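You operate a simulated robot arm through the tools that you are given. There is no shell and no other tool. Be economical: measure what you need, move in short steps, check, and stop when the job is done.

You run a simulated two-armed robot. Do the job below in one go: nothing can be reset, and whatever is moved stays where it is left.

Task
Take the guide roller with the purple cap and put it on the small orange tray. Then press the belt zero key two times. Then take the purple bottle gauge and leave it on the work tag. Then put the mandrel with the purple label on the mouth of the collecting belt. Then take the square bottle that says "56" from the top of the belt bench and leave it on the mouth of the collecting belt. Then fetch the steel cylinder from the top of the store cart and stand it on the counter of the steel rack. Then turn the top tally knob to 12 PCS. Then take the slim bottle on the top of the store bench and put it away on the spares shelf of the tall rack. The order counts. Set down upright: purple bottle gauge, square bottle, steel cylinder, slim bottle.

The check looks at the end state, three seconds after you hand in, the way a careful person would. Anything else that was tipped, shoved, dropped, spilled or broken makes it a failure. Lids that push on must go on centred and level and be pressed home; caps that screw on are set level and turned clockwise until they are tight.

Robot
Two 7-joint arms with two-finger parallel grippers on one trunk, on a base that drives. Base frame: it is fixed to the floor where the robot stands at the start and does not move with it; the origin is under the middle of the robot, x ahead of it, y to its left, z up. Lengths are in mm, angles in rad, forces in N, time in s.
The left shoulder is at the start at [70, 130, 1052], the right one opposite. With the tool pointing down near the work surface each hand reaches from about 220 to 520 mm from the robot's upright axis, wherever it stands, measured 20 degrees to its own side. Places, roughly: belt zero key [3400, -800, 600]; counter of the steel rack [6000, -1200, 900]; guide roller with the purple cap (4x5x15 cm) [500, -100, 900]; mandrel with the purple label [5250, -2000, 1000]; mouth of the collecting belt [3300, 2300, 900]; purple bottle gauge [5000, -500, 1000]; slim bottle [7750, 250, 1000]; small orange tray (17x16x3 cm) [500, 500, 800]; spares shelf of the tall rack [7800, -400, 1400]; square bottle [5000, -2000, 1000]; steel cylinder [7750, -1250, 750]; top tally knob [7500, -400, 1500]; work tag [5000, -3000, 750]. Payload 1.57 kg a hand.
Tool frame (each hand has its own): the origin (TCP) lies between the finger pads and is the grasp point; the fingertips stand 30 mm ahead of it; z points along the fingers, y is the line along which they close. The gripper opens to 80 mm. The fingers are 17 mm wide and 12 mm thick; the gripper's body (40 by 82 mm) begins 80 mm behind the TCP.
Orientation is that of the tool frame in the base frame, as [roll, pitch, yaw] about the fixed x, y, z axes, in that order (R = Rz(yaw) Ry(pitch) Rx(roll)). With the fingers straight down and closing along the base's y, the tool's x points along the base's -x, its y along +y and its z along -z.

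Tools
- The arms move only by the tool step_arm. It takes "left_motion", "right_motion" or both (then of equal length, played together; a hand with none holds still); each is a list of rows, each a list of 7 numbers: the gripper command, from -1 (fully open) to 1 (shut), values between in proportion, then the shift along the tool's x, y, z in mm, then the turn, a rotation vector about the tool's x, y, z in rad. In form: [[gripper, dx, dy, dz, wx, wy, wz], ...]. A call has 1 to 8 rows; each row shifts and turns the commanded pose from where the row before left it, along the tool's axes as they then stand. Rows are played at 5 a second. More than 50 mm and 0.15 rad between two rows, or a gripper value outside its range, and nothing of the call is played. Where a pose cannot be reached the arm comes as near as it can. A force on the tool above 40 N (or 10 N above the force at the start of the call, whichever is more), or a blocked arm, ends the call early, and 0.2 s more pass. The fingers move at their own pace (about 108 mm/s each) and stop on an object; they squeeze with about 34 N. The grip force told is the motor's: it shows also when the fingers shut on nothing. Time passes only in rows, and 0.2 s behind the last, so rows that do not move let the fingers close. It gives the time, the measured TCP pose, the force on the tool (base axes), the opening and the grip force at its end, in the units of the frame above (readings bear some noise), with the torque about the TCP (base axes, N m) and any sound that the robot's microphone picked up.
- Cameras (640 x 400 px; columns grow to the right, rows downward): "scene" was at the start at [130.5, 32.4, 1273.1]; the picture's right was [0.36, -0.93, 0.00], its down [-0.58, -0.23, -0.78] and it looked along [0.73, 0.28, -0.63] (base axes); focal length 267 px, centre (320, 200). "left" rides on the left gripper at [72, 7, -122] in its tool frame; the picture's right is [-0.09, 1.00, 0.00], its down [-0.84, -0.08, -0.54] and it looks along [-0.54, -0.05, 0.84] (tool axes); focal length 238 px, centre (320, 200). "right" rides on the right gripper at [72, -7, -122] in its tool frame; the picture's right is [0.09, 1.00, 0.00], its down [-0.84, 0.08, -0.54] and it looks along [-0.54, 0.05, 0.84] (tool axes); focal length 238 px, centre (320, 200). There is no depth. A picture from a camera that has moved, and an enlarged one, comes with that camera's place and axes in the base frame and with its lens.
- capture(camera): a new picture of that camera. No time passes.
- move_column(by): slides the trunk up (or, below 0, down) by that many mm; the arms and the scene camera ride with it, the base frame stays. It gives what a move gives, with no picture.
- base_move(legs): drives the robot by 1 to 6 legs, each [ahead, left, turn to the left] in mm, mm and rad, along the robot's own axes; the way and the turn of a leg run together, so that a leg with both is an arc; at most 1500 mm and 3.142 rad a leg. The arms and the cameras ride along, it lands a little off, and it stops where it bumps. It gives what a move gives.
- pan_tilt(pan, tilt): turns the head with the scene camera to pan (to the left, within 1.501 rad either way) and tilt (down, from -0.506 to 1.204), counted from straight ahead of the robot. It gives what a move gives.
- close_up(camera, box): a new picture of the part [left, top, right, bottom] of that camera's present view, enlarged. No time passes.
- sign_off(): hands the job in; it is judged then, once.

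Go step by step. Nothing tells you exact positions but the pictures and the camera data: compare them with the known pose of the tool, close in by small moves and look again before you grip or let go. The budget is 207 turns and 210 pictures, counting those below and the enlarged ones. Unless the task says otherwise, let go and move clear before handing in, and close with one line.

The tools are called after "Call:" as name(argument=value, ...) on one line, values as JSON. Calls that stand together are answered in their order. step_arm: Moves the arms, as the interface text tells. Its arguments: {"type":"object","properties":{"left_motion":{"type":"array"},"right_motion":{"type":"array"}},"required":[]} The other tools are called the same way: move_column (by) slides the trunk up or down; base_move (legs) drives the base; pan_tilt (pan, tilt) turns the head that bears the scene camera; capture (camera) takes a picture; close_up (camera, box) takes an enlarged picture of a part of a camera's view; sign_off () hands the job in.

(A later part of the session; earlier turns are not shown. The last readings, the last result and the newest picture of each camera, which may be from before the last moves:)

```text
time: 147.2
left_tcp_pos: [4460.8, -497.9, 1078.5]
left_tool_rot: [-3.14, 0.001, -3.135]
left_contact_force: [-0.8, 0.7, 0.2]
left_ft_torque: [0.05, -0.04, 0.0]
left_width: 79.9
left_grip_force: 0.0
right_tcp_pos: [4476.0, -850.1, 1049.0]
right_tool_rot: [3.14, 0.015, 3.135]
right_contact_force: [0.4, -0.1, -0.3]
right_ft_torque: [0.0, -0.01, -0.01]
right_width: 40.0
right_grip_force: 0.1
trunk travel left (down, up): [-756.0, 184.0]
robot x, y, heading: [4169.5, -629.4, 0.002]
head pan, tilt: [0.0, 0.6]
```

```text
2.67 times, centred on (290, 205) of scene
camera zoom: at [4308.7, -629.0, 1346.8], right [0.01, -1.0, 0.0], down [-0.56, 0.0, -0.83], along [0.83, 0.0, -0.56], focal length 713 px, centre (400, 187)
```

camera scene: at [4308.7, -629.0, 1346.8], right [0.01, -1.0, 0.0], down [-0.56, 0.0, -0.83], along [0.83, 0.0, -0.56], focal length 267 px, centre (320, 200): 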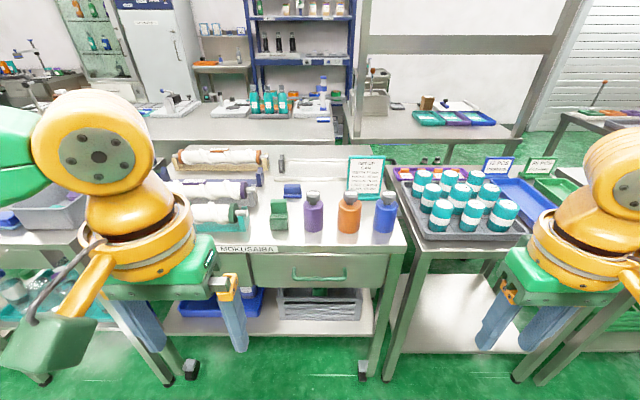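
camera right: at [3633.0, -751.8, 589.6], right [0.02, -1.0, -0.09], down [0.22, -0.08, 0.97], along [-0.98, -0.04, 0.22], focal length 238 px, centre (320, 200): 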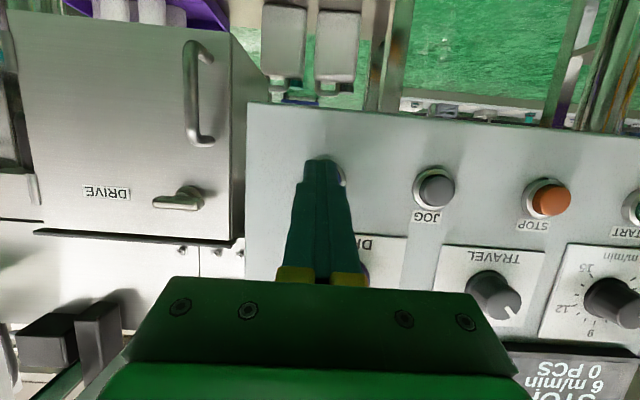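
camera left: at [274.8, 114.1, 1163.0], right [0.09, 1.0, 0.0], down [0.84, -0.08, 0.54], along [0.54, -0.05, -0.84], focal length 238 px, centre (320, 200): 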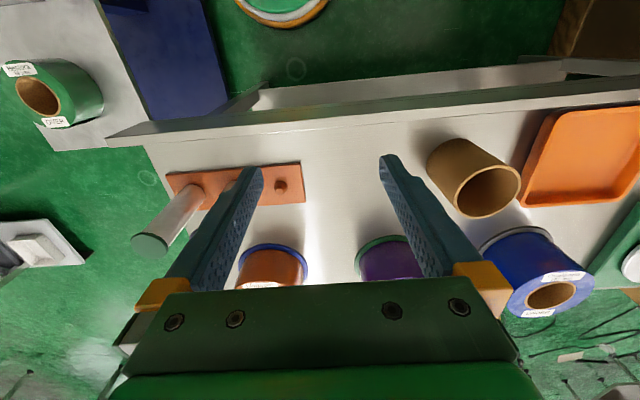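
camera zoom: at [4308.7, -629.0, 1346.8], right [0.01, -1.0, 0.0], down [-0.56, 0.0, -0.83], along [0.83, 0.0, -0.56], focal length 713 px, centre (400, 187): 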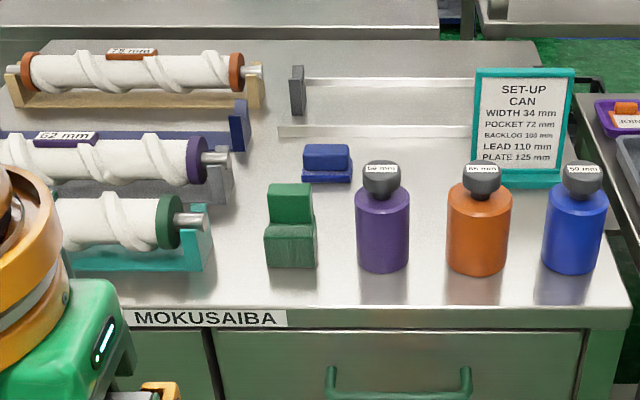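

Purple gauge (62 mm wide, black cap) stands at about (4956,-608) on the bench (top z≈800). I'll raise the trunk and drive so the right hand can reach it.

Call:
move_column(by=85)

Call:
base_move(legs=[[0, 195, 0], [330, 0, 0]])

Call:
capture(camera="scene")

Call:
capture(camera="right")

```text
time: 148.4
left_tcp_pos: [4460.3, -498.1, 1162.5]
left_tool_rot: [-3.141, 0.002, -3.134]
left_contact_force: [-0.2, 0.1, -0.3]
left_ft_torque: [-0.03, -0.02, -0.01]
left_width: 79.8
left_grip_force: 0.2
right_tcp_pos: [4476.5, -850.8, 1134.1]
right_tool_rot: [3.14, 0.013, 3.134]
right_contact_force: [0.0, -0.4, -0.7]
right_ft_torque: [0.0, 0.0, 0.03]
right_width: 40.0
right_grip_force: 0.1
trunk travel left (down, up): [-841.0, 99.0]
robot x, y, heading: [4172.2, -626.8, 0.004]
head pan, tilt: [0.0, 0.6]
```

```text
time: 151.7
left_tcp_pos: [4790.1, -300.2, 1162.5]
left_tool_rot: [-3.141, 0.006, -3.133]
left_contact_force: [-0.9, 0.6, -0.9]
left_ft_torque: [-0.04, -0.01, -0.03]
left_width: 80.0
left_grip_force: 0.0
right_tcp_pos: [4805.9, -652.9, 1134.5]
right_tool_rot: [3.141, 0.016, 3.137]
right_contact_force: [0.8, -1.2, -0.7]
right_ft_torque: [0.02, -0.05, -0.01]
right_width: 40.2
right_grip_force: 0.0
trunk travel left (down, up): [-841.0, 99.0]
robot x, y, heading: [4501.0, -433.9, 0.006]
head pan, tilt: [0.0, 0.6]
```

```text
153 pictures are left
camera scene: at [4637.2, -431.3, 1432.1], right [0.01, -1.0, 0.0], down [-0.56, 0.0, -0.83], along [0.83, 0.01, -0.56], focal length 267 px, centre (320, 200)
```

scene: 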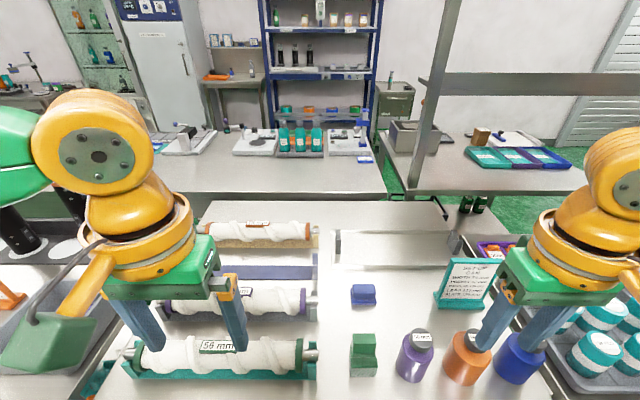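

```text
152 pictures are left
camera right: at [4731.9, -659.6, 1254.8], right [-0.09, 1.0, 0.0], down [0.83, 0.07, 0.56], along [0.55, 0.05, -0.83], focal length 238 px, centre (320, 200)
```

right: 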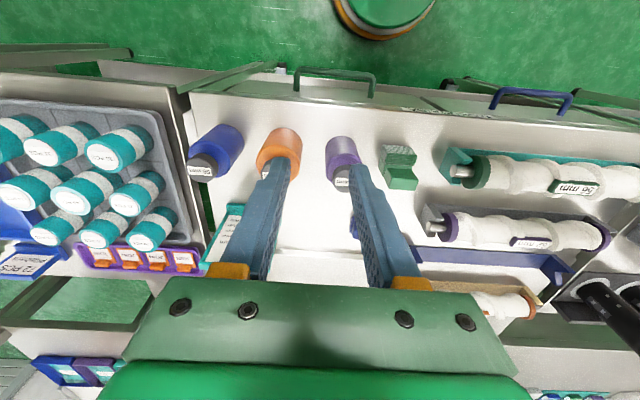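

Call:
close_up(camera="right", box=[230, 90, 470, 240])

Call:
close_up(camera="scene", box=[340, 250, 580, 400])

```text
2.67 times, centred on (350, 165) of right
camera zoom: at [4731.9, -659.6, 1254.8], right [-0.09, 1.0, 0.0], down [0.83, 0.07, 0.56], along [0.55, 0.05, -0.83], focal length 636 px, centre (240, 293)
```

zoom: 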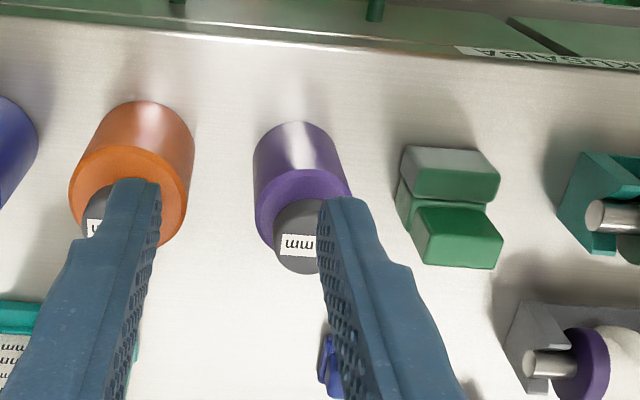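

```text
2.67 times, centred on (460, 325) of scene
camera zoom: at [4637.2, -431.3, 1432.1], right [0.01, -1.0, 0.0], down [-0.56, 0.0, -0.83], along [0.83, 0.01, -0.56], focal length 713 px, centre (-53, -133)
```

zoom: 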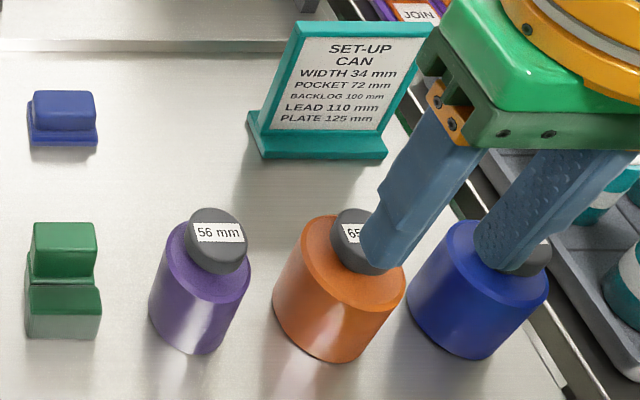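

Triangulated: gauge at (4896,-608), standing from z≈843 to 955. Moving the open right hand above it.

Call:
step_arm(right_motion=[[-1, -15, 8, 10, 0, 0, 0], [-1, -30, 15, 25, 0, 0, 0], [-1, -30, 15, 30, 0, 0, 0], [-1, -15, 7, 30, 0, 0, 0], [-1, 0, 0, 20, 0, 0, 0], [-1, 0, 0, 5, 0, 0, 0]])

Call:
capture(camera="right")

Call:
capture(camera="scene")

```text
time: 153.1
left_tcp_pos: [4790.9, -300.5, 1161.8]
left_tool_rot: [-3.141, 0.002, -3.133]
left_contact_force: [-0.3, 0.3, -0.5]
left_ft_torque: [-0.01, 0.01, 0.04]
left_width: 80.0
left_grip_force: 0.0
right_tcp_pos: [4900.6, -608.3, 1015.3]
right_tool_rot: [3.141, 0.015, 3.137]
right_contact_force: [-0.5, -0.5, 0.0]
right_ft_torque: [-0.02, -0.03, 0.01]
right_width: 80.1
right_grip_force: 0.0
trunk travel left (down, up): [-841.0, 99.0]
robot x, y, heading: [4501.7, -432.8, 0.008]
head pan, tilt: [0.0, 0.6]
```

```text
149 pictures are left
camera right: at [4826.1, -615.2, 1135.5], right [-0.09, 1.0, 0.0], down [0.83, 0.07, 0.55], along [0.55, 0.05, -0.83], focal length 238 px, centre (320, 200)
```

right: 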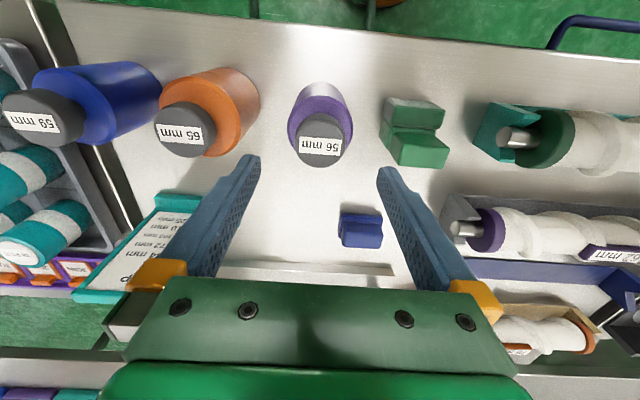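

```text
148 pictures are left
camera scene: at [4640.2, -431.2, 1431.7], right [0.01, -1.0, 0.0], down [-0.57, 0.0, -0.82], along [0.82, 0.01, -0.57], focal length 267 px, centre (320, 200)
```

scene: 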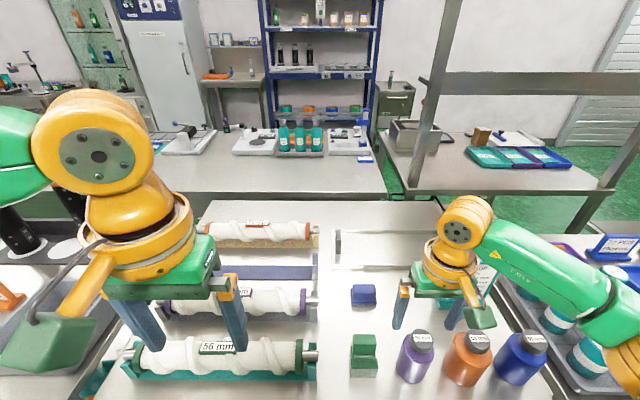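

Nearly centred; nudging back 8 mm and descending.

Call:
step_arm(right_motion=[[-1, 7, -1, 10, 0, 0, 0], [-1, 0, 0, 25, 0, 0, 0], [-1, 0, 0, 30, 0, 0, 0], [-1, 0, 0, 15, 0, 0, 0], [-1, 0, 0, 0, 0, 0, 0]])

Call:
capture(camera="right")

```text
time: 154.3
left_tcp_pos: [4791.3, -299.6, 1162.3]
left_tool_rot: [-3.14, 0.001, -3.133]
left_contact_force: [0.0, -0.1, 0.5]
left_ft_torque: [0.02, -0.02, -0.01]
left_width: 80.2
left_grip_force: 0.1
right_tcp_pos: [4894.2, -609.6, 936.0]
right_tool_rot: [3.14, 0.014, 3.136]
right_contact_force: [-0.1, 0.6, -0.4]
right_ft_torque: [0.01, -0.02, -0.01]
right_width: 79.9
right_grip_force: 0.0
trunk travel left (down, up): [-841.0, 99.0]
robot x, y, heading: [4500.9, -432.2, 0.011]
head pan, tilt: [0.0, 0.6]
```

```text
147 pictures are left
camera right: at [4820.3, -615.8, 1055.2], right [-0.09, 1.0, 0.0], down [0.83, 0.07, 0.55], along [0.55, 0.05, -0.83], focal length 238 px, centre (320, 200)
```

right: 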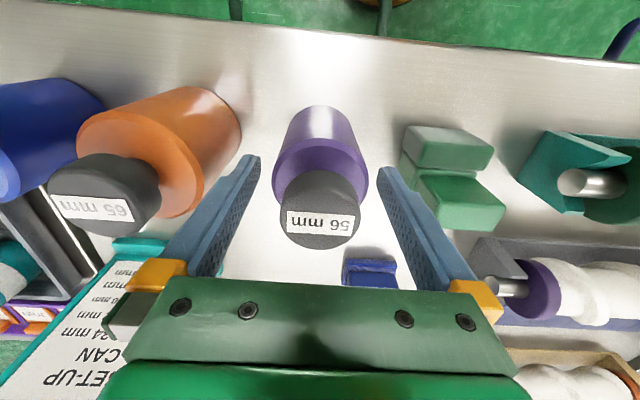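

Call:
step_arm(right_motion=[[-1, 0, 0, 15, 0, 0, 0], [-1, 0, 0, 20, 0, 0, 0], [-1, 0, 0, 6, 0, 0, 0], [0, 0, 0, 0, 0, 0, 0], [1, 0, 0, 0, 0, 0, 0], [1, 0, 0, 0, 0, 0, 0], [1, 0, 0, 0, 0, 0, 0]])

Call:
capture(camera="right")

```text
time: 155.9
left_tcp_pos: [4791.1, -300.5, 1161.6]
left_tool_rot: [-3.139, 0.001, -3.132]
left_contact_force: [-0.1, 0.2, -0.9]
left_ft_torque: [0.02, -0.01, -0.02]
left_width: 79.8
left_grip_force: 0.1
right_tcp_pos: [4895.1, -608.2, 894.4]
right_tool_rot: [3.139, 0.014, 3.137]
right_contact_force: [0.3, 1.0, 0.1]
right_ft_torque: [-0.07, 0.01, -0.03]
right_width: 55.3
right_grip_force: 33.8
trunk travel left (down, up): [-841.0, 99.0]
robot x, y, heading: [4501.7, -437.3, 0.004]
head pan, tilt: [0.0, 0.6]
```

```text
146 pictures are left
camera right: at [4820.9, -615.1, 1014.6], right [-0.09, 1.0, 0.0], down [0.83, 0.07, 0.55], along [0.55, 0.05, -0.83], focal length 238 px, centre (320, 200)
```

right: 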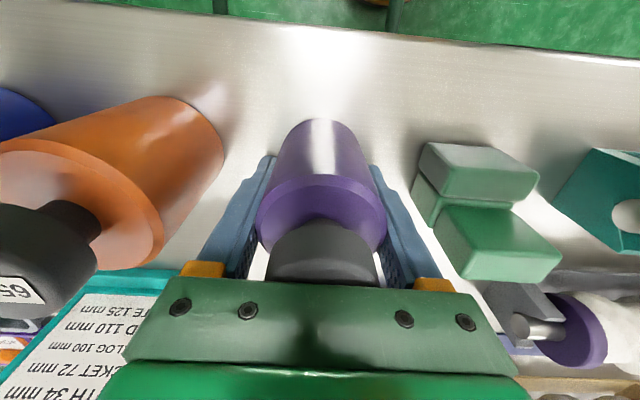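

Gripped (55 mm). Lifting.

Call:
step_arm(right_motion=[[1, 0, 0, -10, 0, 0, 0], [1, 0, 0, -25, 0, 0, 0], [1, 0, 0, -40, 0, 0, 0], [1, 0, 0, -45, 0, 0, 0], [1, 10, 0, -40, 0, 0, 0], [1, 25, 0, -25, 0, 0, 0], [1, 30, 0, -10, 0, 0, 0], [1, 15, 0, 0, 0, 0, 0]])

Call:
capture(camera="right")

```text
time: 157.7
left_tcp_pos: [4791.3, -299.0, 1162.7]
left_tool_rot: [-3.138, 0.002, -3.132]
left_contact_force: [0.2, -0.6, -0.2]
left_ft_torque: [-0.02, 0.03, 0.03]
left_width: 79.8
left_grip_force: 0.2
right_tcp_pos: [4811.3, -610.3, 1089.5]
right_tool_rot: [3.141, 0.014, 3.136]
right_contact_force: [-0.2, -0.1, -2.7]
right_ft_torque: [0.05, 0.0, -0.01]
right_width: 55.2
right_grip_force: 34.0
trunk travel left (down, up): [-841.0, 99.0]
robot x, y, heading: [4499.2, -432.5, 0.006]
head pan, tilt: [0.0, 0.6]
```

```text
145 pictures are left
camera right: at [4737.2, -615.9, 1208.7], right [-0.09, 1.0, 0.0], down [0.83, 0.07, 0.55], along [0.55, 0.05, -0.83], focal length 238 px, centre (320, 200)
```

right: 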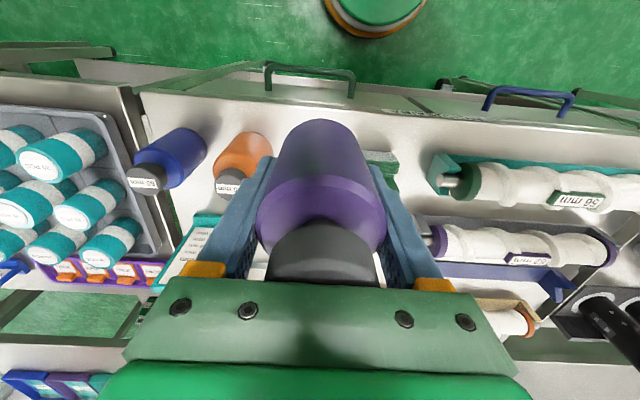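

Carrying it: back into the lane, drive right to the dryer bench.

Call:
base_move(legs=[[-310, 0, 0], [0, -1200, 0], [0, -1200, 0], [150, 0, 0]])

Call:
pan_tilt(pan=-0.3, tilt=0.7)

Call:
capture(camera="scene")

Call:
capture(camera="right")

```text
time: 172.2
left_tcp_pos: [4649.1, -2702.3, 1163.6]
left_tool_rot: [-3.14, 0.006, -3.129]
left_contact_force: [0.1, 0.0, 0.5]
left_ft_torque: [0.02, -0.02, -0.01]
left_width: 80.1
left_grip_force: 0.1
right_tcp_pos: [4672.0, -3009.5, 1089.2]
right_tool_rot: [3.141, 0.017, 3.139]
right_contact_force: [-0.8, -0.6, -1.5]
right_ft_torque: [-0.03, -0.05, -0.01]
right_width: 55.5
right_grip_force: 33.7
trunk travel left (down, up): [-841.0, 99.0]
robot x, y, heading: [4360.9, -2837.6, 0.008]
head pan, tilt: [0.0, 0.6]
```

```text
time: 173.0
left_tcp_pos: [4653.6, -2703.1, 1162.0]
left_tool_rot: [-3.14, 0.002, -3.129]
left_contact_force: [0.2, 0.6, -0.4]
left_ft_torque: [0.0, 0.01, 0.03]
left_width: 80.1
left_grip_force: 0.1
right_tcp_pos: [4675.3, -3010.7, 1088.3]
right_tool_rot: [3.139, 0.013, 3.14]
right_contact_force: [0.1, -0.1, -3.1]
right_ft_torque: [0.02, -0.02, -0.04]
right_width: 55.3
right_grip_force: 33.8
trunk travel left (down, up): [-841.0, 99.0]
robot x, y, heading: [4359.9, -2837.5, 0.01]
head pan, tilt: [-0.3, 0.7]
```

```text
144 pictures are left
camera scene: at [4495.4, -2859.5, 1423.0], right [-0.28, -0.96, 0.0], down [-0.62, 0.18, -0.76], along [0.73, -0.22, -0.64], focal length 267 px, centre (320, 200)
```

scene: 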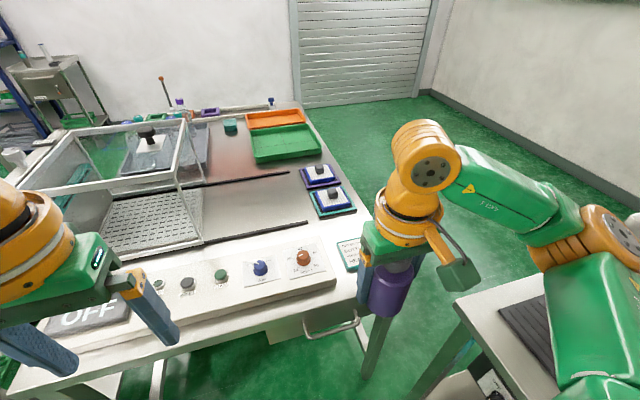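

```text
143 pictures are left
camera right: at [4600.4, -3018.4, 1208.3], right [-0.09, 1.0, 0.0], down [0.83, 0.07, 0.55], along [0.55, 0.05, -0.83], focal length 238 px, centre (320, 200)
```

right: 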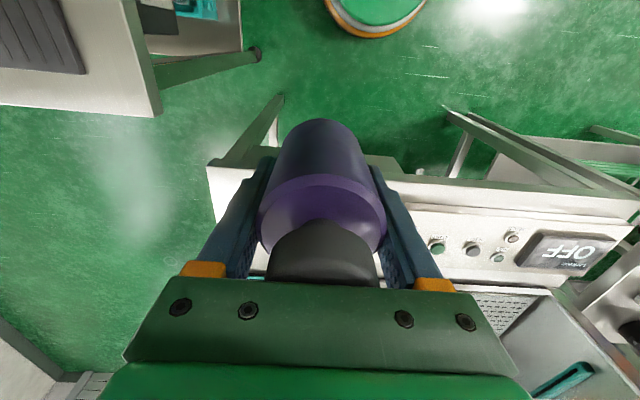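

The tag is hidden behind the held gauge; moving the hand inward to see it.

Call:
step_arm(right_motion=[[1, 5, 15, 0, 0, 0, 0], [1, 5, 30, 0, 0, 0, 0], [1, 0, 30, 0, 0, 0, 0], [1, 0, 20, 0, 0, 0, 0], [1, 0, 0, 0, 0, 0, 0]])

Call:
pan_tilt(pan=-0.6, tilt=0.8)

Call:
capture(camera="scene")

```text
time: 174.2
left_tcp_pos: [4652.4, -2703.2, 1162.1]
left_tool_rot: [-3.14, 0.002, -3.129]
left_contact_force: [-0.6, -0.5, 0.4]
left_ft_torque: [0.01, -0.04, 0.01]
left_width: 79.8
left_grip_force: 0.0
right_tcp_pos: [4664.4, -2916.9, 1086.5]
right_tool_rot: [3.139, 0.014, 3.141]
right_contact_force: [0.4, -0.4, -1.8]
right_ft_torque: [0.02, -0.04, 0.0]
right_width: 55.5
right_grip_force: 33.8
trunk travel left (down, up): [-841.0, 99.0]
robot x, y, heading: [4362.2, -2835.1, 0.009]
head pan, tilt: [-0.3, 0.7]
```

```text
time: 175.0
left_tcp_pos: [4653.0, -2701.9, 1162.4]
left_tool_rot: [-3.14, 0.001, -3.129]
left_contact_force: [-0.5, 0.2, -0.6]
left_ft_torque: [0.01, -0.01, 0.02]
left_width: 79.8
left_grip_force: 0.1
right_tcp_pos: [4665.0, -2916.3, 1087.4]
right_tool_rot: [3.139, 0.015, 3.14]
right_contact_force: [-0.9, -1.2, -2.7]
right_ft_torque: [0.03, 0.01, 0.0]
right_width: 55.2
right_grip_force: 34.2
trunk travel left (down, up): [-841.0, 99.0]
robot x, y, heading: [4359.0, -2836.0, 0.008]
head pan, tilt: [-0.6, 0.799]
```

```text
142 pictures are left
camera scene: at [4480.6, -2880.1, 1414.8], right [-0.56, -0.83, 0.0], down [-0.6, 0.4, -0.7], along [0.58, -0.39, -0.72], focal length 267 px, centre (320, 200)
```

scene: 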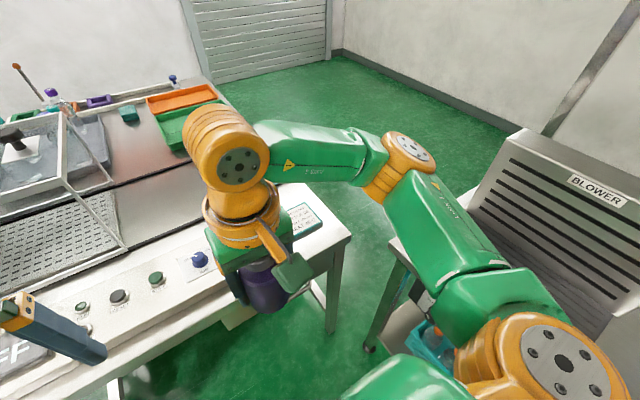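

Call:
close_up(camera="scene", box=[250, 180, 370, 255])

```text
5.33 times, centred on (310, 218) of scene
camera zoom: at [4480.6, -2880.1, 1414.8], right [-0.56, -0.83, 0.0], down [-0.6, 0.4, -0.7], along [0.58, -0.39, -0.72], focal length 1426 px, centre (373, 107)
```

zoom: 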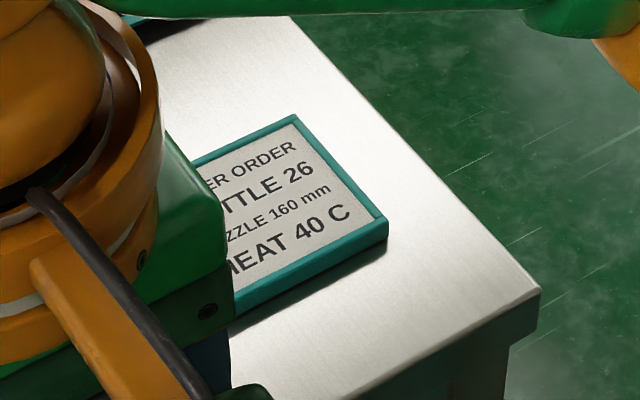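

The tag lies flat, centred at (4905,-3083). Driving 130 mm closer and bringing the gauge over it.

Call:
base_move(legs=[[130, 0, -0.008]])

Call:
step_arm(right_motion=[[1, -10, -20, 0, 0, 0, 0], [1, -20, -35, 0, 0, 0, 0], [1, -25, -40, 0, 0, 0, 0], [1, -25, -35, 5, 0, 0, 0], [1, -20, -25, 10, 0, 0, 0], [1, -10, -12, 10, 0, 0, 0]])

Call:
capture(camera="scene")

Call:
capture(camera="right")

```text
time: 176.3
left_tcp_pos: [4779.1, -2703.7, 1163.4]
left_tool_rot: [-3.14, 0.006, -3.137]
left_contact_force: [-0.7, 0.9, 0.0]
left_ft_torque: [-0.01, 0.0, 0.0]
left_width: 80.0
left_grip_force: 0.1
right_tcp_pos: [4789.6, -2917.6, 1087.9]
right_tool_rot: [3.139, 0.017, 3.132]
right_contact_force: [0.0, -0.1, -1.0]
right_ft_torque: [0.01, -0.04, 0.01]
right_width: 55.5
right_grip_force: 33.8
trunk travel left (down, up): [-841.0, 99.0]
robot x, y, heading: [4489.1, -2839.1, 0.004]
head pan, tilt: [-0.6, 0.799]
```

```text
time: 177.7
left_tcp_pos: [4782.6, -2703.5, 1162.9]
left_tool_rot: [-3.141, 0.002, -3.137]
left_contact_force: [-0.2, -0.8, -0.5]
left_ft_torque: [0.0, 0.02, 0.0]
left_width: 80.1
left_grip_force: 0.1
right_tcp_pos: [4901.6, -3084.4, 1062.4]
right_tool_rot: [3.141, 0.012, 3.133]
right_contact_force: [-0.1, 0.5, -2.2]
right_ft_torque: [0.0, 0.01, -0.01]
right_width: 55.5
right_grip_force: 34.0
trunk travel left (down, up): [-841.0, 99.0]
robot x, y, heading: [4491.4, -2838.4, 0.002]
head pan, tilt: [-0.6, 0.799]
```

```text
140 pictures are left
camera scene: at [4609.1, -2880.7, 1414.7], right [-0.56, -0.83, 0.0], down [-0.59, 0.4, -0.7], along [0.58, -0.39, -0.72], focal length 267 px, centre (320, 200)
```

scene: 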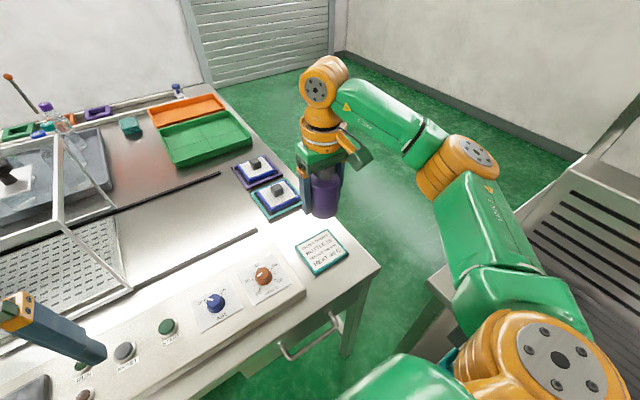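

```text
139 pictures are left
camera right: at [4827.2, -3092.2, 1183.0], right [-0.08, 1.0, 0.0], down [0.83, 0.07, 0.55], along [0.55, 0.05, -0.83], focal length 238 px, centre (320, 200)
```

right: 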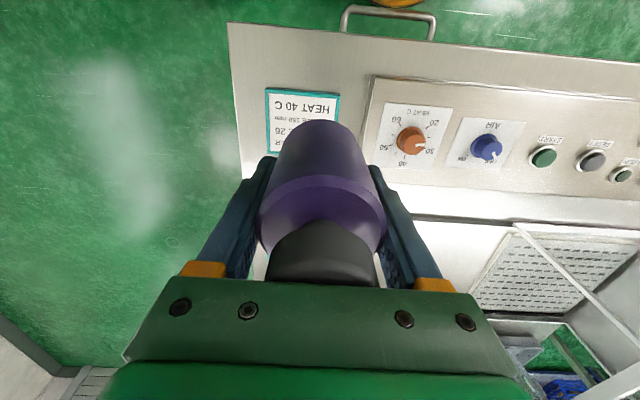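

Better triangulation: this bench is lower (tag z≈800), tag centre ≈ (4941,-3111). Moving 30 mm closer and correcting.

Call:
base_move(legs=[[32, 0, 0]])

Call:
step_arm(right_motion=[[1, -4, -10, 10, 0, 0, 0], [1, -4, -15, 30, 0, 0, 0], [1, 0, -2, 40, 0, 0, 0], [1, 0, 0, 40, 0, 0, 0], [1, 0, 0, 25, 0, 0, 0], [1, 0, 0, 5, 0, 0, 0]])

Call:
capture(camera="scene")

Call:
capture(camera="right")

```text
time: 178.5
left_tcp_pos: [4807.2, -2703.0, 1164.5]
left_tool_rot: [-3.141, 0.008, -3.136]
left_contact_force: [-1.2, -0.5, 0.1]
left_ft_torque: [-0.02, -0.07, -0.02]
left_width: 80.0
left_grip_force: 0.0
right_tcp_pos: [4927.6, -3083.7, 1066.0]
right_tool_rot: [3.14, 0.021, 3.133]
right_contact_force: [-1.3, 0.0, -1.4]
right_ft_torque: [0.02, -0.06, 0.02]
right_width: 55.4
right_grip_force: 33.4
trunk travel left (down, up): [-841.0, 99.0]
robot x, y, heading: [4523.4, -2835.4, 0.008]
head pan, tilt: [-0.6, 0.799]
```

```text
time: 179.9
left_tcp_pos: [4812.8, -2704.1, 1161.3]
left_tool_rot: [-3.14, 0.002, -3.136]
left_contact_force: [-0.5, 1.1, 0.1]
left_ft_torque: [0.02, 0.04, 0.02]
left_width: 80.1
left_grip_force: 0.1
right_tcp_pos: [4941.7, -3111.0, 913.4]
right_tool_rot: [3.139, 0.013, 3.132]
right_contact_force: [0.3, -0.3, -3.4]
right_ft_torque: [-0.02, 0.02, -0.01]
right_width: 55.1
right_grip_force: 34.0
trunk travel left (down, up): [-841.0, 99.0]
robot x, y, heading: [4519.7, -2835.6, 0.005]
head pan, tilt: [-0.6, 0.799]
```

```text
138 pictures are left
camera scene: at [4640.1, -2880.1, 1414.8], right [-0.56, -0.83, 0.0], down [-0.59, 0.4, -0.7], along [0.58, -0.39, -0.72], focal length 267 px, centre (320, 200)
```

scene: 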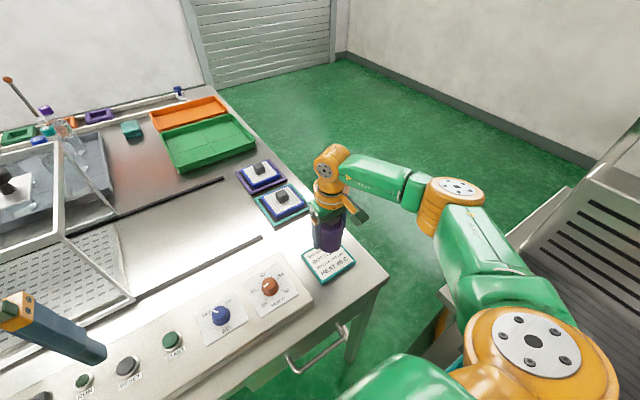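

```text
137 pictures are left
camera right: at [4867.9, -3118.7, 1033.0], right [-0.08, 1.0, 0.0], down [0.83, 0.07, 0.55], along [0.55, 0.05, -0.83], focal length 238 px, centre (320, 200)
```

right: 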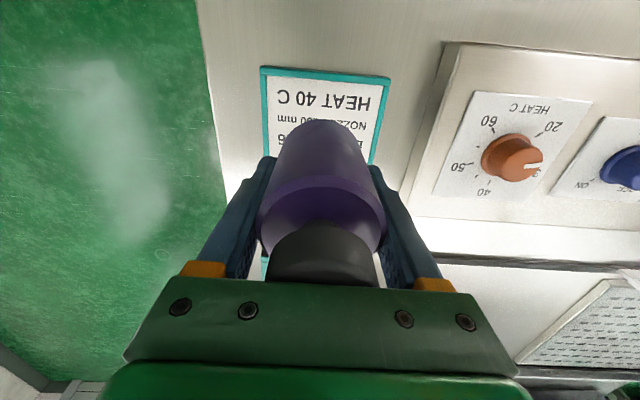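

Centred on the tag. Lowering slowly to contact.

Call:
step_arm(right_motion=[[1, 3, 0, 10, 0, 0, 0], [1, 0, 0, 18, 0, 0, 0], [1, 0, 0, 10, 0, 0, 0], [1, 0, 0, 4, 0, 0, 0], [1, 0, 0, 0, 0, 0, 0]])

Call:
capture(camera="scene")

Call:
close_up(camera="scene", box=[270, 200, 390, 290])

```text
time: 181.1
left_tcp_pos: [4813.5, -2703.6, 1162.3]
left_tool_rot: [-3.141, 0.004, -3.137]
left_contact_force: [-0.6, -0.3, 0.7]
left_ft_torque: [-0.01, 0.03, 0.03]
left_width: 79.9
left_grip_force: 0.0
right_tcp_pos: [4940.3, -3111.0, 871.6]
right_tool_rot: [3.14, 0.014, 3.133]
right_contact_force: [-0.2, 0.3, -2.2]
right_ft_torque: [0.02, 0.0, -0.01]
right_width: 55.5
right_grip_force: 34.1
trunk travel left (down, up): [-841.0, 99.0]
robot x, y, heading: [4519.4, -2835.8, -0.001]
head pan, tilt: [-0.6, 0.799]
```

```text
136 pictures are left
camera scene: at [4640.4, -2880.2, 1414.8], right [-0.56, -0.83, 0.0], down [-0.59, 0.4, -0.7], along [0.58, -0.39, -0.72], focal length 267 px, centre (320, 200)
```

scene: 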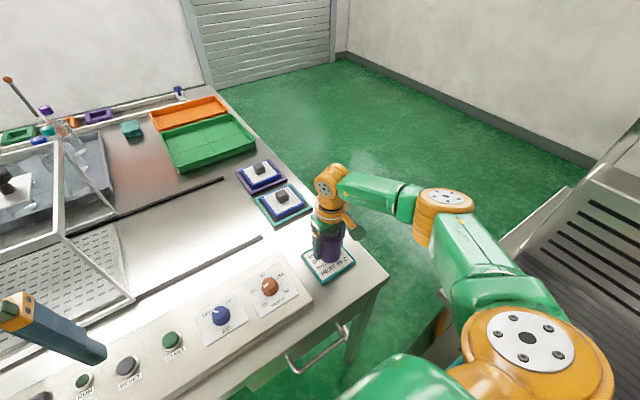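

```text
4.44 times, centred on (330, 245) of scene
camera zoom: at [4640.4, -2880.2, 1414.8], right [-0.56, -0.83, 0.0], down [-0.59, 0.4, -0.7], along [0.58, -0.39, -0.72], focal length 1188 px, centre (276, 0)
```

zoom: 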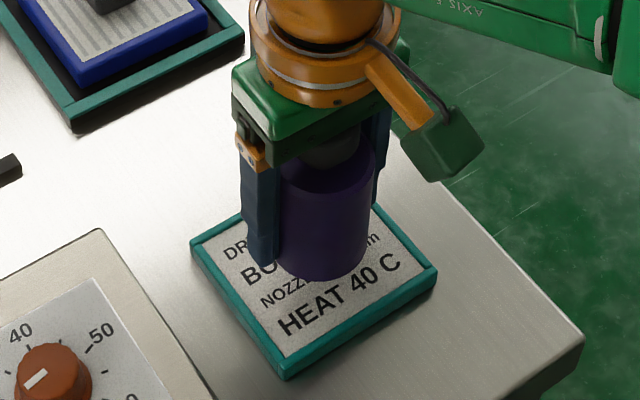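

Call:
step_arm(right_motion=[[1, 0, 0, 4, 0, 0, 0], [1, 0, 0, 4, 0, 0, 0], [1, 0, 0, 3, 0, 0, 0], [1, 0, 0, 0, 0, 0, 0]])

```text
time: 182.1
left_tcp_pos: [4813.5, -2703.5, 1162.1]
left_tool_rot: [-3.142, 0.001, -3.137]
left_contact_force: [0.4, -1.0, -0.5]
left_ft_torque: [0.0, -0.02, -0.01]
left_width: 80.2
left_grip_force: 0.1
right_tcp_pos: [4940.5, -3111.2, 860.7]
right_tool_rot: [3.14, 0.014, 3.134]
right_contact_force: [0.9, -0.9, -2.9]
right_ft_torque: [0.01, 0.01, 0.0]
right_width: 55.1
right_grip_force: 34.0
trunk travel left (down, up): [-841.0, 99.0]
robot x, y, heading: [4520.2, -2833.2, 0.003]
head pan, tilt: [-0.6, 0.799]
```

Call:
step_arm(right_motion=[[1, 0, 0, 3, 0, 0, 0], [1, 0, 0, 3, 0, 0, 0], [1, 0, 0, 2, 0, 0, 0], [1, 0, 0, 0, 0, 0, 0]])

Call:
close_up(camera="scene", box=[270, 200, 390, 290])

```text
time: 183.1
left_tcp_pos: [4813.0, -2703.3, 1162.9]
left_tool_rot: [-3.14, 0.002, -3.138]
left_contact_force: [0.8, 0.0, 0.5]
left_ft_torque: [-0.01, -0.01, 0.0]
left_width: 79.9
left_grip_force: 0.0
right_tcp_pos: [4939.4, -3110.9, 852.2]
right_tool_rot: [3.14, 0.015, 3.134]
right_contact_force: [0.6, 0.9, -2.0]
right_ft_torque: [-0.01, -0.02, 0.0]
right_width: 55.3
right_grip_force: 33.8
trunk travel left (down, up): [-841.0, 99.0]
robot x, y, heading: [4522.4, -2836.5, -0.0]
head pan, tilt: [-0.6, 0.799]
```

```text
4.44 times, centred on (330, 245) of scene
camera zoom: at [4640.4, -2880.2, 1414.8], right [-0.56, -0.83, 0.0], down [-0.59, 0.4, -0.7], along [0.58, -0.39, -0.72], focal length 1188 px, centre (276, 0)
```

zoom: 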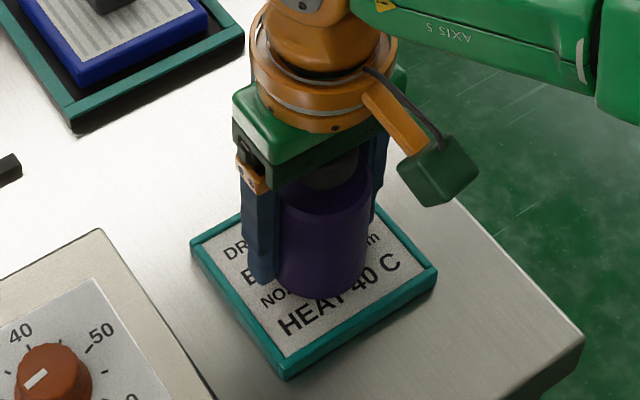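

Call:
step_arm(right_motion=[[1, 0, 0, 3, 0, 0, 0], [1, 0, 0, 3, 0, 0, 0], [1, 0, 0, 3, 0, 0, 0], [1, 0, 0, 3, 0, 0, 0], [1, 0, 0, 0, 0, 0, 0]])

Call:
close_up(camera="scene", box=[270, 200, 390, 290])

```text
time: 184.1
left_tcp_pos: [4807.6, -2700.0, 1164.0]
left_tool_rot: [-3.137, 0.005, -3.137]
left_contact_force: [-0.5, 0.3, 0.0]
left_ft_torque: [0.01, -0.01, 0.0]
left_width: 80.4
left_grip_force: 0.0
right_tcp_pos: [4938.3, -3110.0, 846.5]
right_tool_rot: [-3.14, 0.027, 3.131]
right_contact_force: [-3.9, -0.5, 22.5]
right_ft_torque: [-0.01, 0.65, 0.03]
right_width: 55.4
right_grip_force: 33.7
trunk travel left (down, up): [-841.0, 99.0]
robot x, y, heading: [4521.5, -2836.7, 0.001]
head pan, tilt: [-0.6, 0.799]
stopped in row 4 (right hand): the force on the tool passed its limit at 47 N (the readings are from after the stop); the commanded pose is now the measured one
```

```text
4.44 times, centred on (330, 245) of scene
camera zoom: at [4632.3, -2876.4, 1415.6], right [-0.56, -0.83, 0.0], down [-0.59, 0.4, -0.7], along [0.58, -0.39, -0.71], focal length 1188 px, centre (276, 0)
```

zoom: 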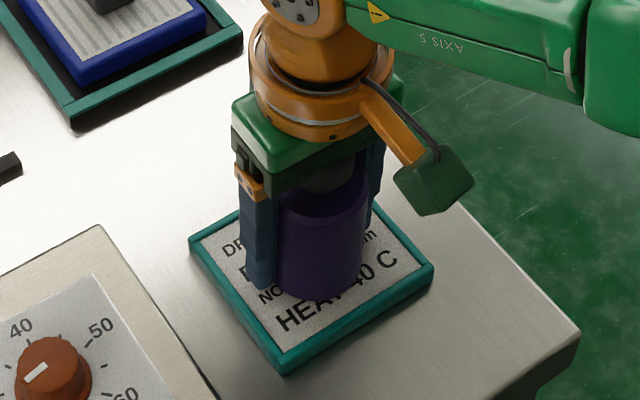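

Contact made. Easing up a touch, then releasing and lifting clear.

Call:
step_arm(right_motion=[[1, 0, 0, -1.5, 0, 0, 0], [0.6, 0, 0, 0, 0, 0, 0], [0.2, 0, 0, 0, 0, 0, 0], [-0.6, 0, 0, 0, 0, 0, 0], [-1, 0, 0, 0, 0, 0, 0], [-1, 0, 0, 0, 0, 0, 0]])

Call:
step_arm(right_motion=[[-1, 0, 0, -15, 0, 0, 0], [-1, 0, 0, -35, 0, 0, 0], [-1, 0, 0, -45, 0, 0, 0], [-1, 0, 0, -45, 0, 0, 0], [-1, 0, 0, -45, 0, 0, 0], [-1, 0, 0, -45, 0, 0, 0], [-1, 0, 0, -20, 0, 0, 0]])

Call:
capture(camera="right")

Call:
close_up(camera="scene", box=[270, 200, 390, 290])

```text
time: 185.5
left_tcp_pos: [4810.0, -2701.0, 1163.2]
left_tool_rot: [-3.139, 0.005, -3.137]
left_contact_force: [-0.3, 0.4, 0.6]
left_ft_torque: [0.01, 0.04, -0.02]
left_width: 80.0
left_grip_force: 0.2
right_tcp_pos: [4938.6, -3110.3, 847.5]
right_tool_rot: [-3.141, 0.022, 3.131]
right_contact_force: [-1.0, 0.8, 18.8]
right_ft_torque: [-0.01, 0.24, -0.01]
right_width: 79.9
right_grip_force: 0.1
trunk travel left (down, up): [-841.0, 99.0]
robot x, y, heading: [4522.8, -2837.3, 0.001]
head pan, tilt: [-0.6, 0.799]
```

```text
time: 187.1
left_tcp_pos: [4813.1, -2704.4, 1161.0]
left_tool_rot: [-3.141, 0.001, -3.14]
left_contact_force: [0.3, -0.2, 0.3]
left_ft_torque: [-0.01, 0.01, -0.02]
left_width: 80.1
left_grip_force: 0.1
right_tcp_pos: [4937.4, -3112.3, 1094.7]
right_tool_rot: [3.141, 0.017, 3.131]
right_contact_force: [-0.3, -0.2, 1.2]
right_ft_torque: [0.02, -0.01, 0.02]
right_width: 80.0
right_grip_force: 0.0
trunk travel left (down, up): [-841.0, 99.0]
robot x, y, heading: [4521.2, -2833.5, 0.004]
head pan, tilt: [-0.6, 0.799]
```

```text
132 pictures are left
camera right: at [4862.0, -3117.6, 1215.0], right [-0.08, 1.0, 0.0], down [0.83, 0.07, 0.56], along [0.56, 0.05, -0.83], focal length 238 px, centre (320, 200)
```

right: 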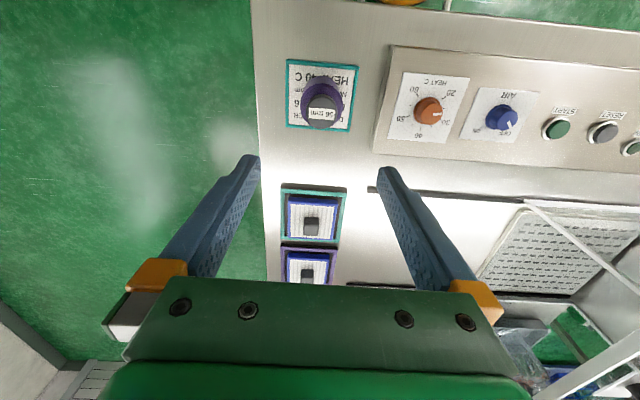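

```text
4.44 times, centred on (330, 245) of scene
camera zoom: at [4640.1, -2879.7, 1414.8], right [-0.56, -0.83, 0.0], down [-0.59, 0.4, -0.7], along [0.58, -0.39, -0.72], focal length 1188 px, centre (276, 0)
```

zoom: 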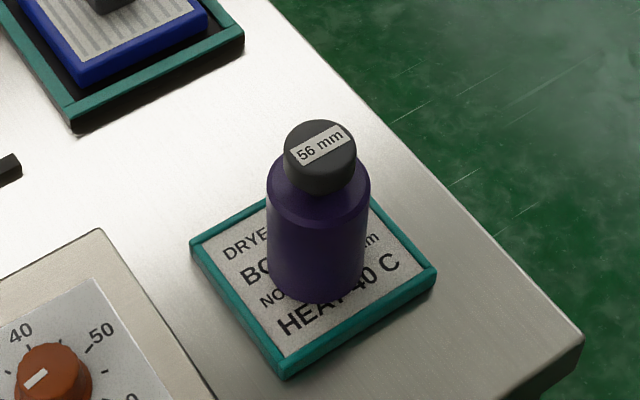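

Gauge stands upright on the work tag. Next: mandrel with the purple label near (5250,-2000). Back off and look at that bench.

Call:
step_arm(right_motion=[[-1, 15, 10, -10, 0, 0, 0], [-1, 30, 15, -15, 0, 0, 0], [-1, 35, 15, -10, 0, 0, 0], [-1, 35, 15, -10, 0, 0, 0], [-1, 20, 10, 0, 0, 0, 0]])

Call:
base_move(legs=[[-330, 0, 0], [0, 830, 0]])

Call:
pan_tilt(pan=0.0, tilt=0.55)

Call:
capture(camera="scene")

```text
time: 188.3
left_tcp_pos: [4813.7, -2702.7, 1162.4]
left_tool_rot: [-3.137, 0.003, -3.138]
left_contact_force: [0.1, 0.1, -0.2]
left_ft_torque: [-0.02, -0.02, -0.02]
left_width: 79.9
left_grip_force: 0.0
right_tcp_pos: [4800.4, -3043.9, 1136.7]
right_tool_rot: [3.14, 0.018, 3.13]
right_contact_force: [0.4, 0.1, -0.4]
right_ft_torque: [-0.01, -0.01, -0.02]
right_width: 80.1
right_grip_force: 0.0
trunk travel left (down, up): [-841.0, 99.0]
robot x, y, heading: [4521.4, -2835.8, 0.002]
head pan, tilt: [-0.6, 0.799]
```

```text
time: 194.5
left_tcp_pos: [4478.7, -1872.4, 1163.1]
left_tool_rot: [3.14, 0.002, -3.133]
left_contact_force: [-0.4, -0.5, 0.8]
left_ft_torque: [0.0, 0.01, 0.03]
left_width: 80.2
left_grip_force: 0.1
right_tcp_pos: [4466.8, -2212.0, 1136.4]
right_tool_rot: [3.14, 0.02, 3.133]
right_contact_force: [-0.5, -0.1, -0.3]
right_ft_torque: [0.01, -0.02, -0.01]
right_width: 80.1
right_grip_force: 0.1
trunk travel left (down, up): [-841.0, 99.0]
robot x, y, heading: [4191.1, -2001.5, 0.008]
head pan, tilt: [-0.6, 0.799]
```

```text
time: 195.5
left_tcp_pos: [4479.0, -1870.4, 1162.6]
left_tool_rot: [-3.14, 0.002, -3.136]
left_contact_force: [0.3, -0.1, 0.4]
left_ft_torque: [-0.05, -0.03, -0.01]
left_width: 80.2
left_grip_force: 0.1
right_tcp_pos: [4468.2, -2211.8, 1136.8]
right_tool_rot: [3.138, 0.019, 3.132]
right_contact_force: [0.1, -0.1, 0.3]
right_ft_torque: [0.04, 0.04, -0.01]
right_width: 79.7
right_grip_force: 0.1
trunk travel left (down, up): [-841.0, 99.0]
robot x, y, heading: [4185.8, -2006.1, 0.009]
head pan, tilt: [0.0, 0.55]
```

```text
130 pictures are left
camera scene: at [4328.8, -2001.6, 1436.2], right [0.0, -1.0, 0.0], down [-0.52, 0.0, -0.85], along [0.85, 0.0, -0.52], focal length 267 px, centre (320, 200)
```

scene: 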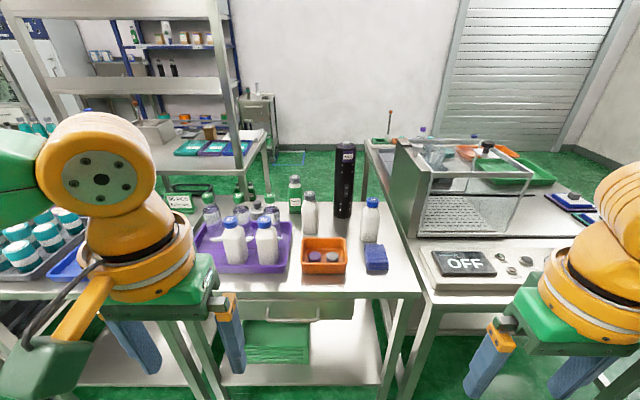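

Call:
close_up(camera="scene", box=[160, 130, 420, 292])

Call:
close_up(camera="scene", box=[270, 130, 400, 230])

```text
2.46 times, centred on (290, 211) of scene
camera zoom: at [4328.8, -2001.6, 1436.2], right [0.0, -1.0, 0.0], down [-0.52, 0.0, -0.85], along [0.85, 0.0, -0.52], focal length 658 px, centre (394, 173)
```

zoom: 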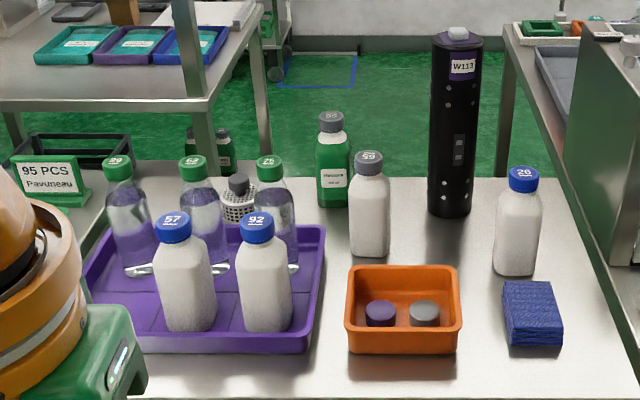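

```text
4.00 times, centred on (335, 180) of scene
camera zoom: at [4328.8, -2001.6, 1436.2], right [0.0, -1.0, 0.0], down [-0.52, 0.0, -0.85], along [0.85, 0.0, -0.52], focal length 1070 px, centre (260, 280)
```

zoom: 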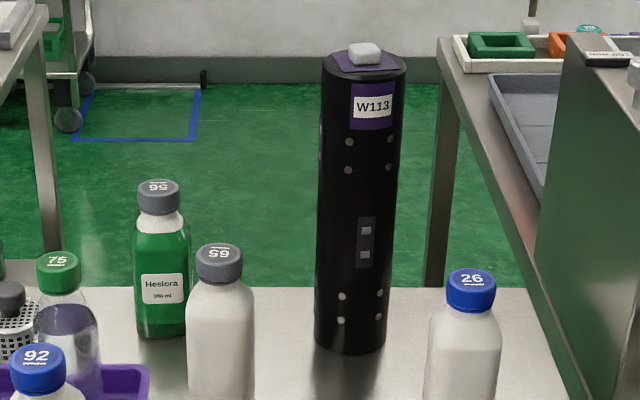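

The purple-labelled mandrel W113 is the tall black cylinder near (5176,-2088), ≈69 mm thick, ≈280 mm tall. I'll drive up to the bench and look again with both views.

Call:
base_move(legs=[[0, 100, -0.008], [370, 0, 0]])

Call:
pan_tilt(pan=-0.1, tilt=0.55)

Call:
capture(camera="scene")

Call:
capture(camera="right")

```text
time: 198.6
left_tcp_pos: [4845.9, -1772.7, 1163.8]
left_tool_rot: [-3.139, 0.003, -3.141]
left_contact_force: [-0.3, 0.5, 0.2]
left_ft_torque: [0.03, 0.0, 0.01]
left_width: 80.1
left_grip_force: 0.1
right_tcp_pos: [4833.0, -2113.4, 1137.1]
right_tool_rot: [3.14, 0.021, 3.13]
right_contact_force: [-0.1, 0.7, 0.5]
right_ft_torque: [0.01, 0.0, 0.01]
right_width: 80.1
right_grip_force: 0.0
trunk travel left (down, up): [-841.0, 99.0]
robot x, y, heading: [4557.6, -1900.1, -0.0]
head pan, tilt: [0.0, 0.55]
```

```text
time: 199.3
left_tcp_pos: [4847.4, -1772.3, 1163.1]
left_tool_rot: [-3.14, 0.003, -3.14]
left_contact_force: [0.3, 0.0, 0.1]
left_ft_torque: [0.01, 0.0, 0.0]
left_width: 79.9
left_grip_force: 0.1
right_tcp_pos: [4835.4, -2113.8, 1136.8]
right_tool_rot: [3.14, 0.019, 3.128]
right_contact_force: [0.4, -0.3, -0.2]
right_ft_torque: [-0.03, -0.01, 0.0]
right_width: 80.1
right_grip_force: 0.0
trunk travel left (down, up): [-841.0, 99.0]
robot x, y, heading: [4554.8, -1901.3, -0.003]
head pan, tilt: [-0.099, 0.55]
```

```text
127 pictures are left
camera scene: at [4696.4, -1911.9, 1436.3], right [-0.1, -1.0, 0.0], down [-0.52, 0.05, -0.85], along [0.85, -0.08, -0.52], focal length 267 px, centre (320, 200)
```

scene: 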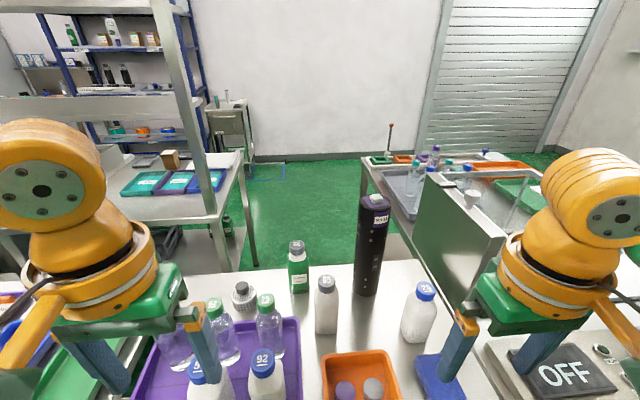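

```text
126 pictures are left
camera right: at [4760.0, -2120.4, 1256.7], right [-0.08, 1.0, 0.0], down [0.83, 0.07, 0.56], along [0.56, 0.04, -0.83], focal length 238 px, centre (320, 200)
```

right: 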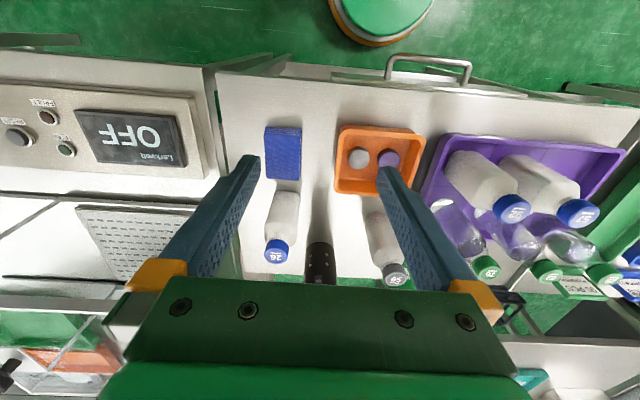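

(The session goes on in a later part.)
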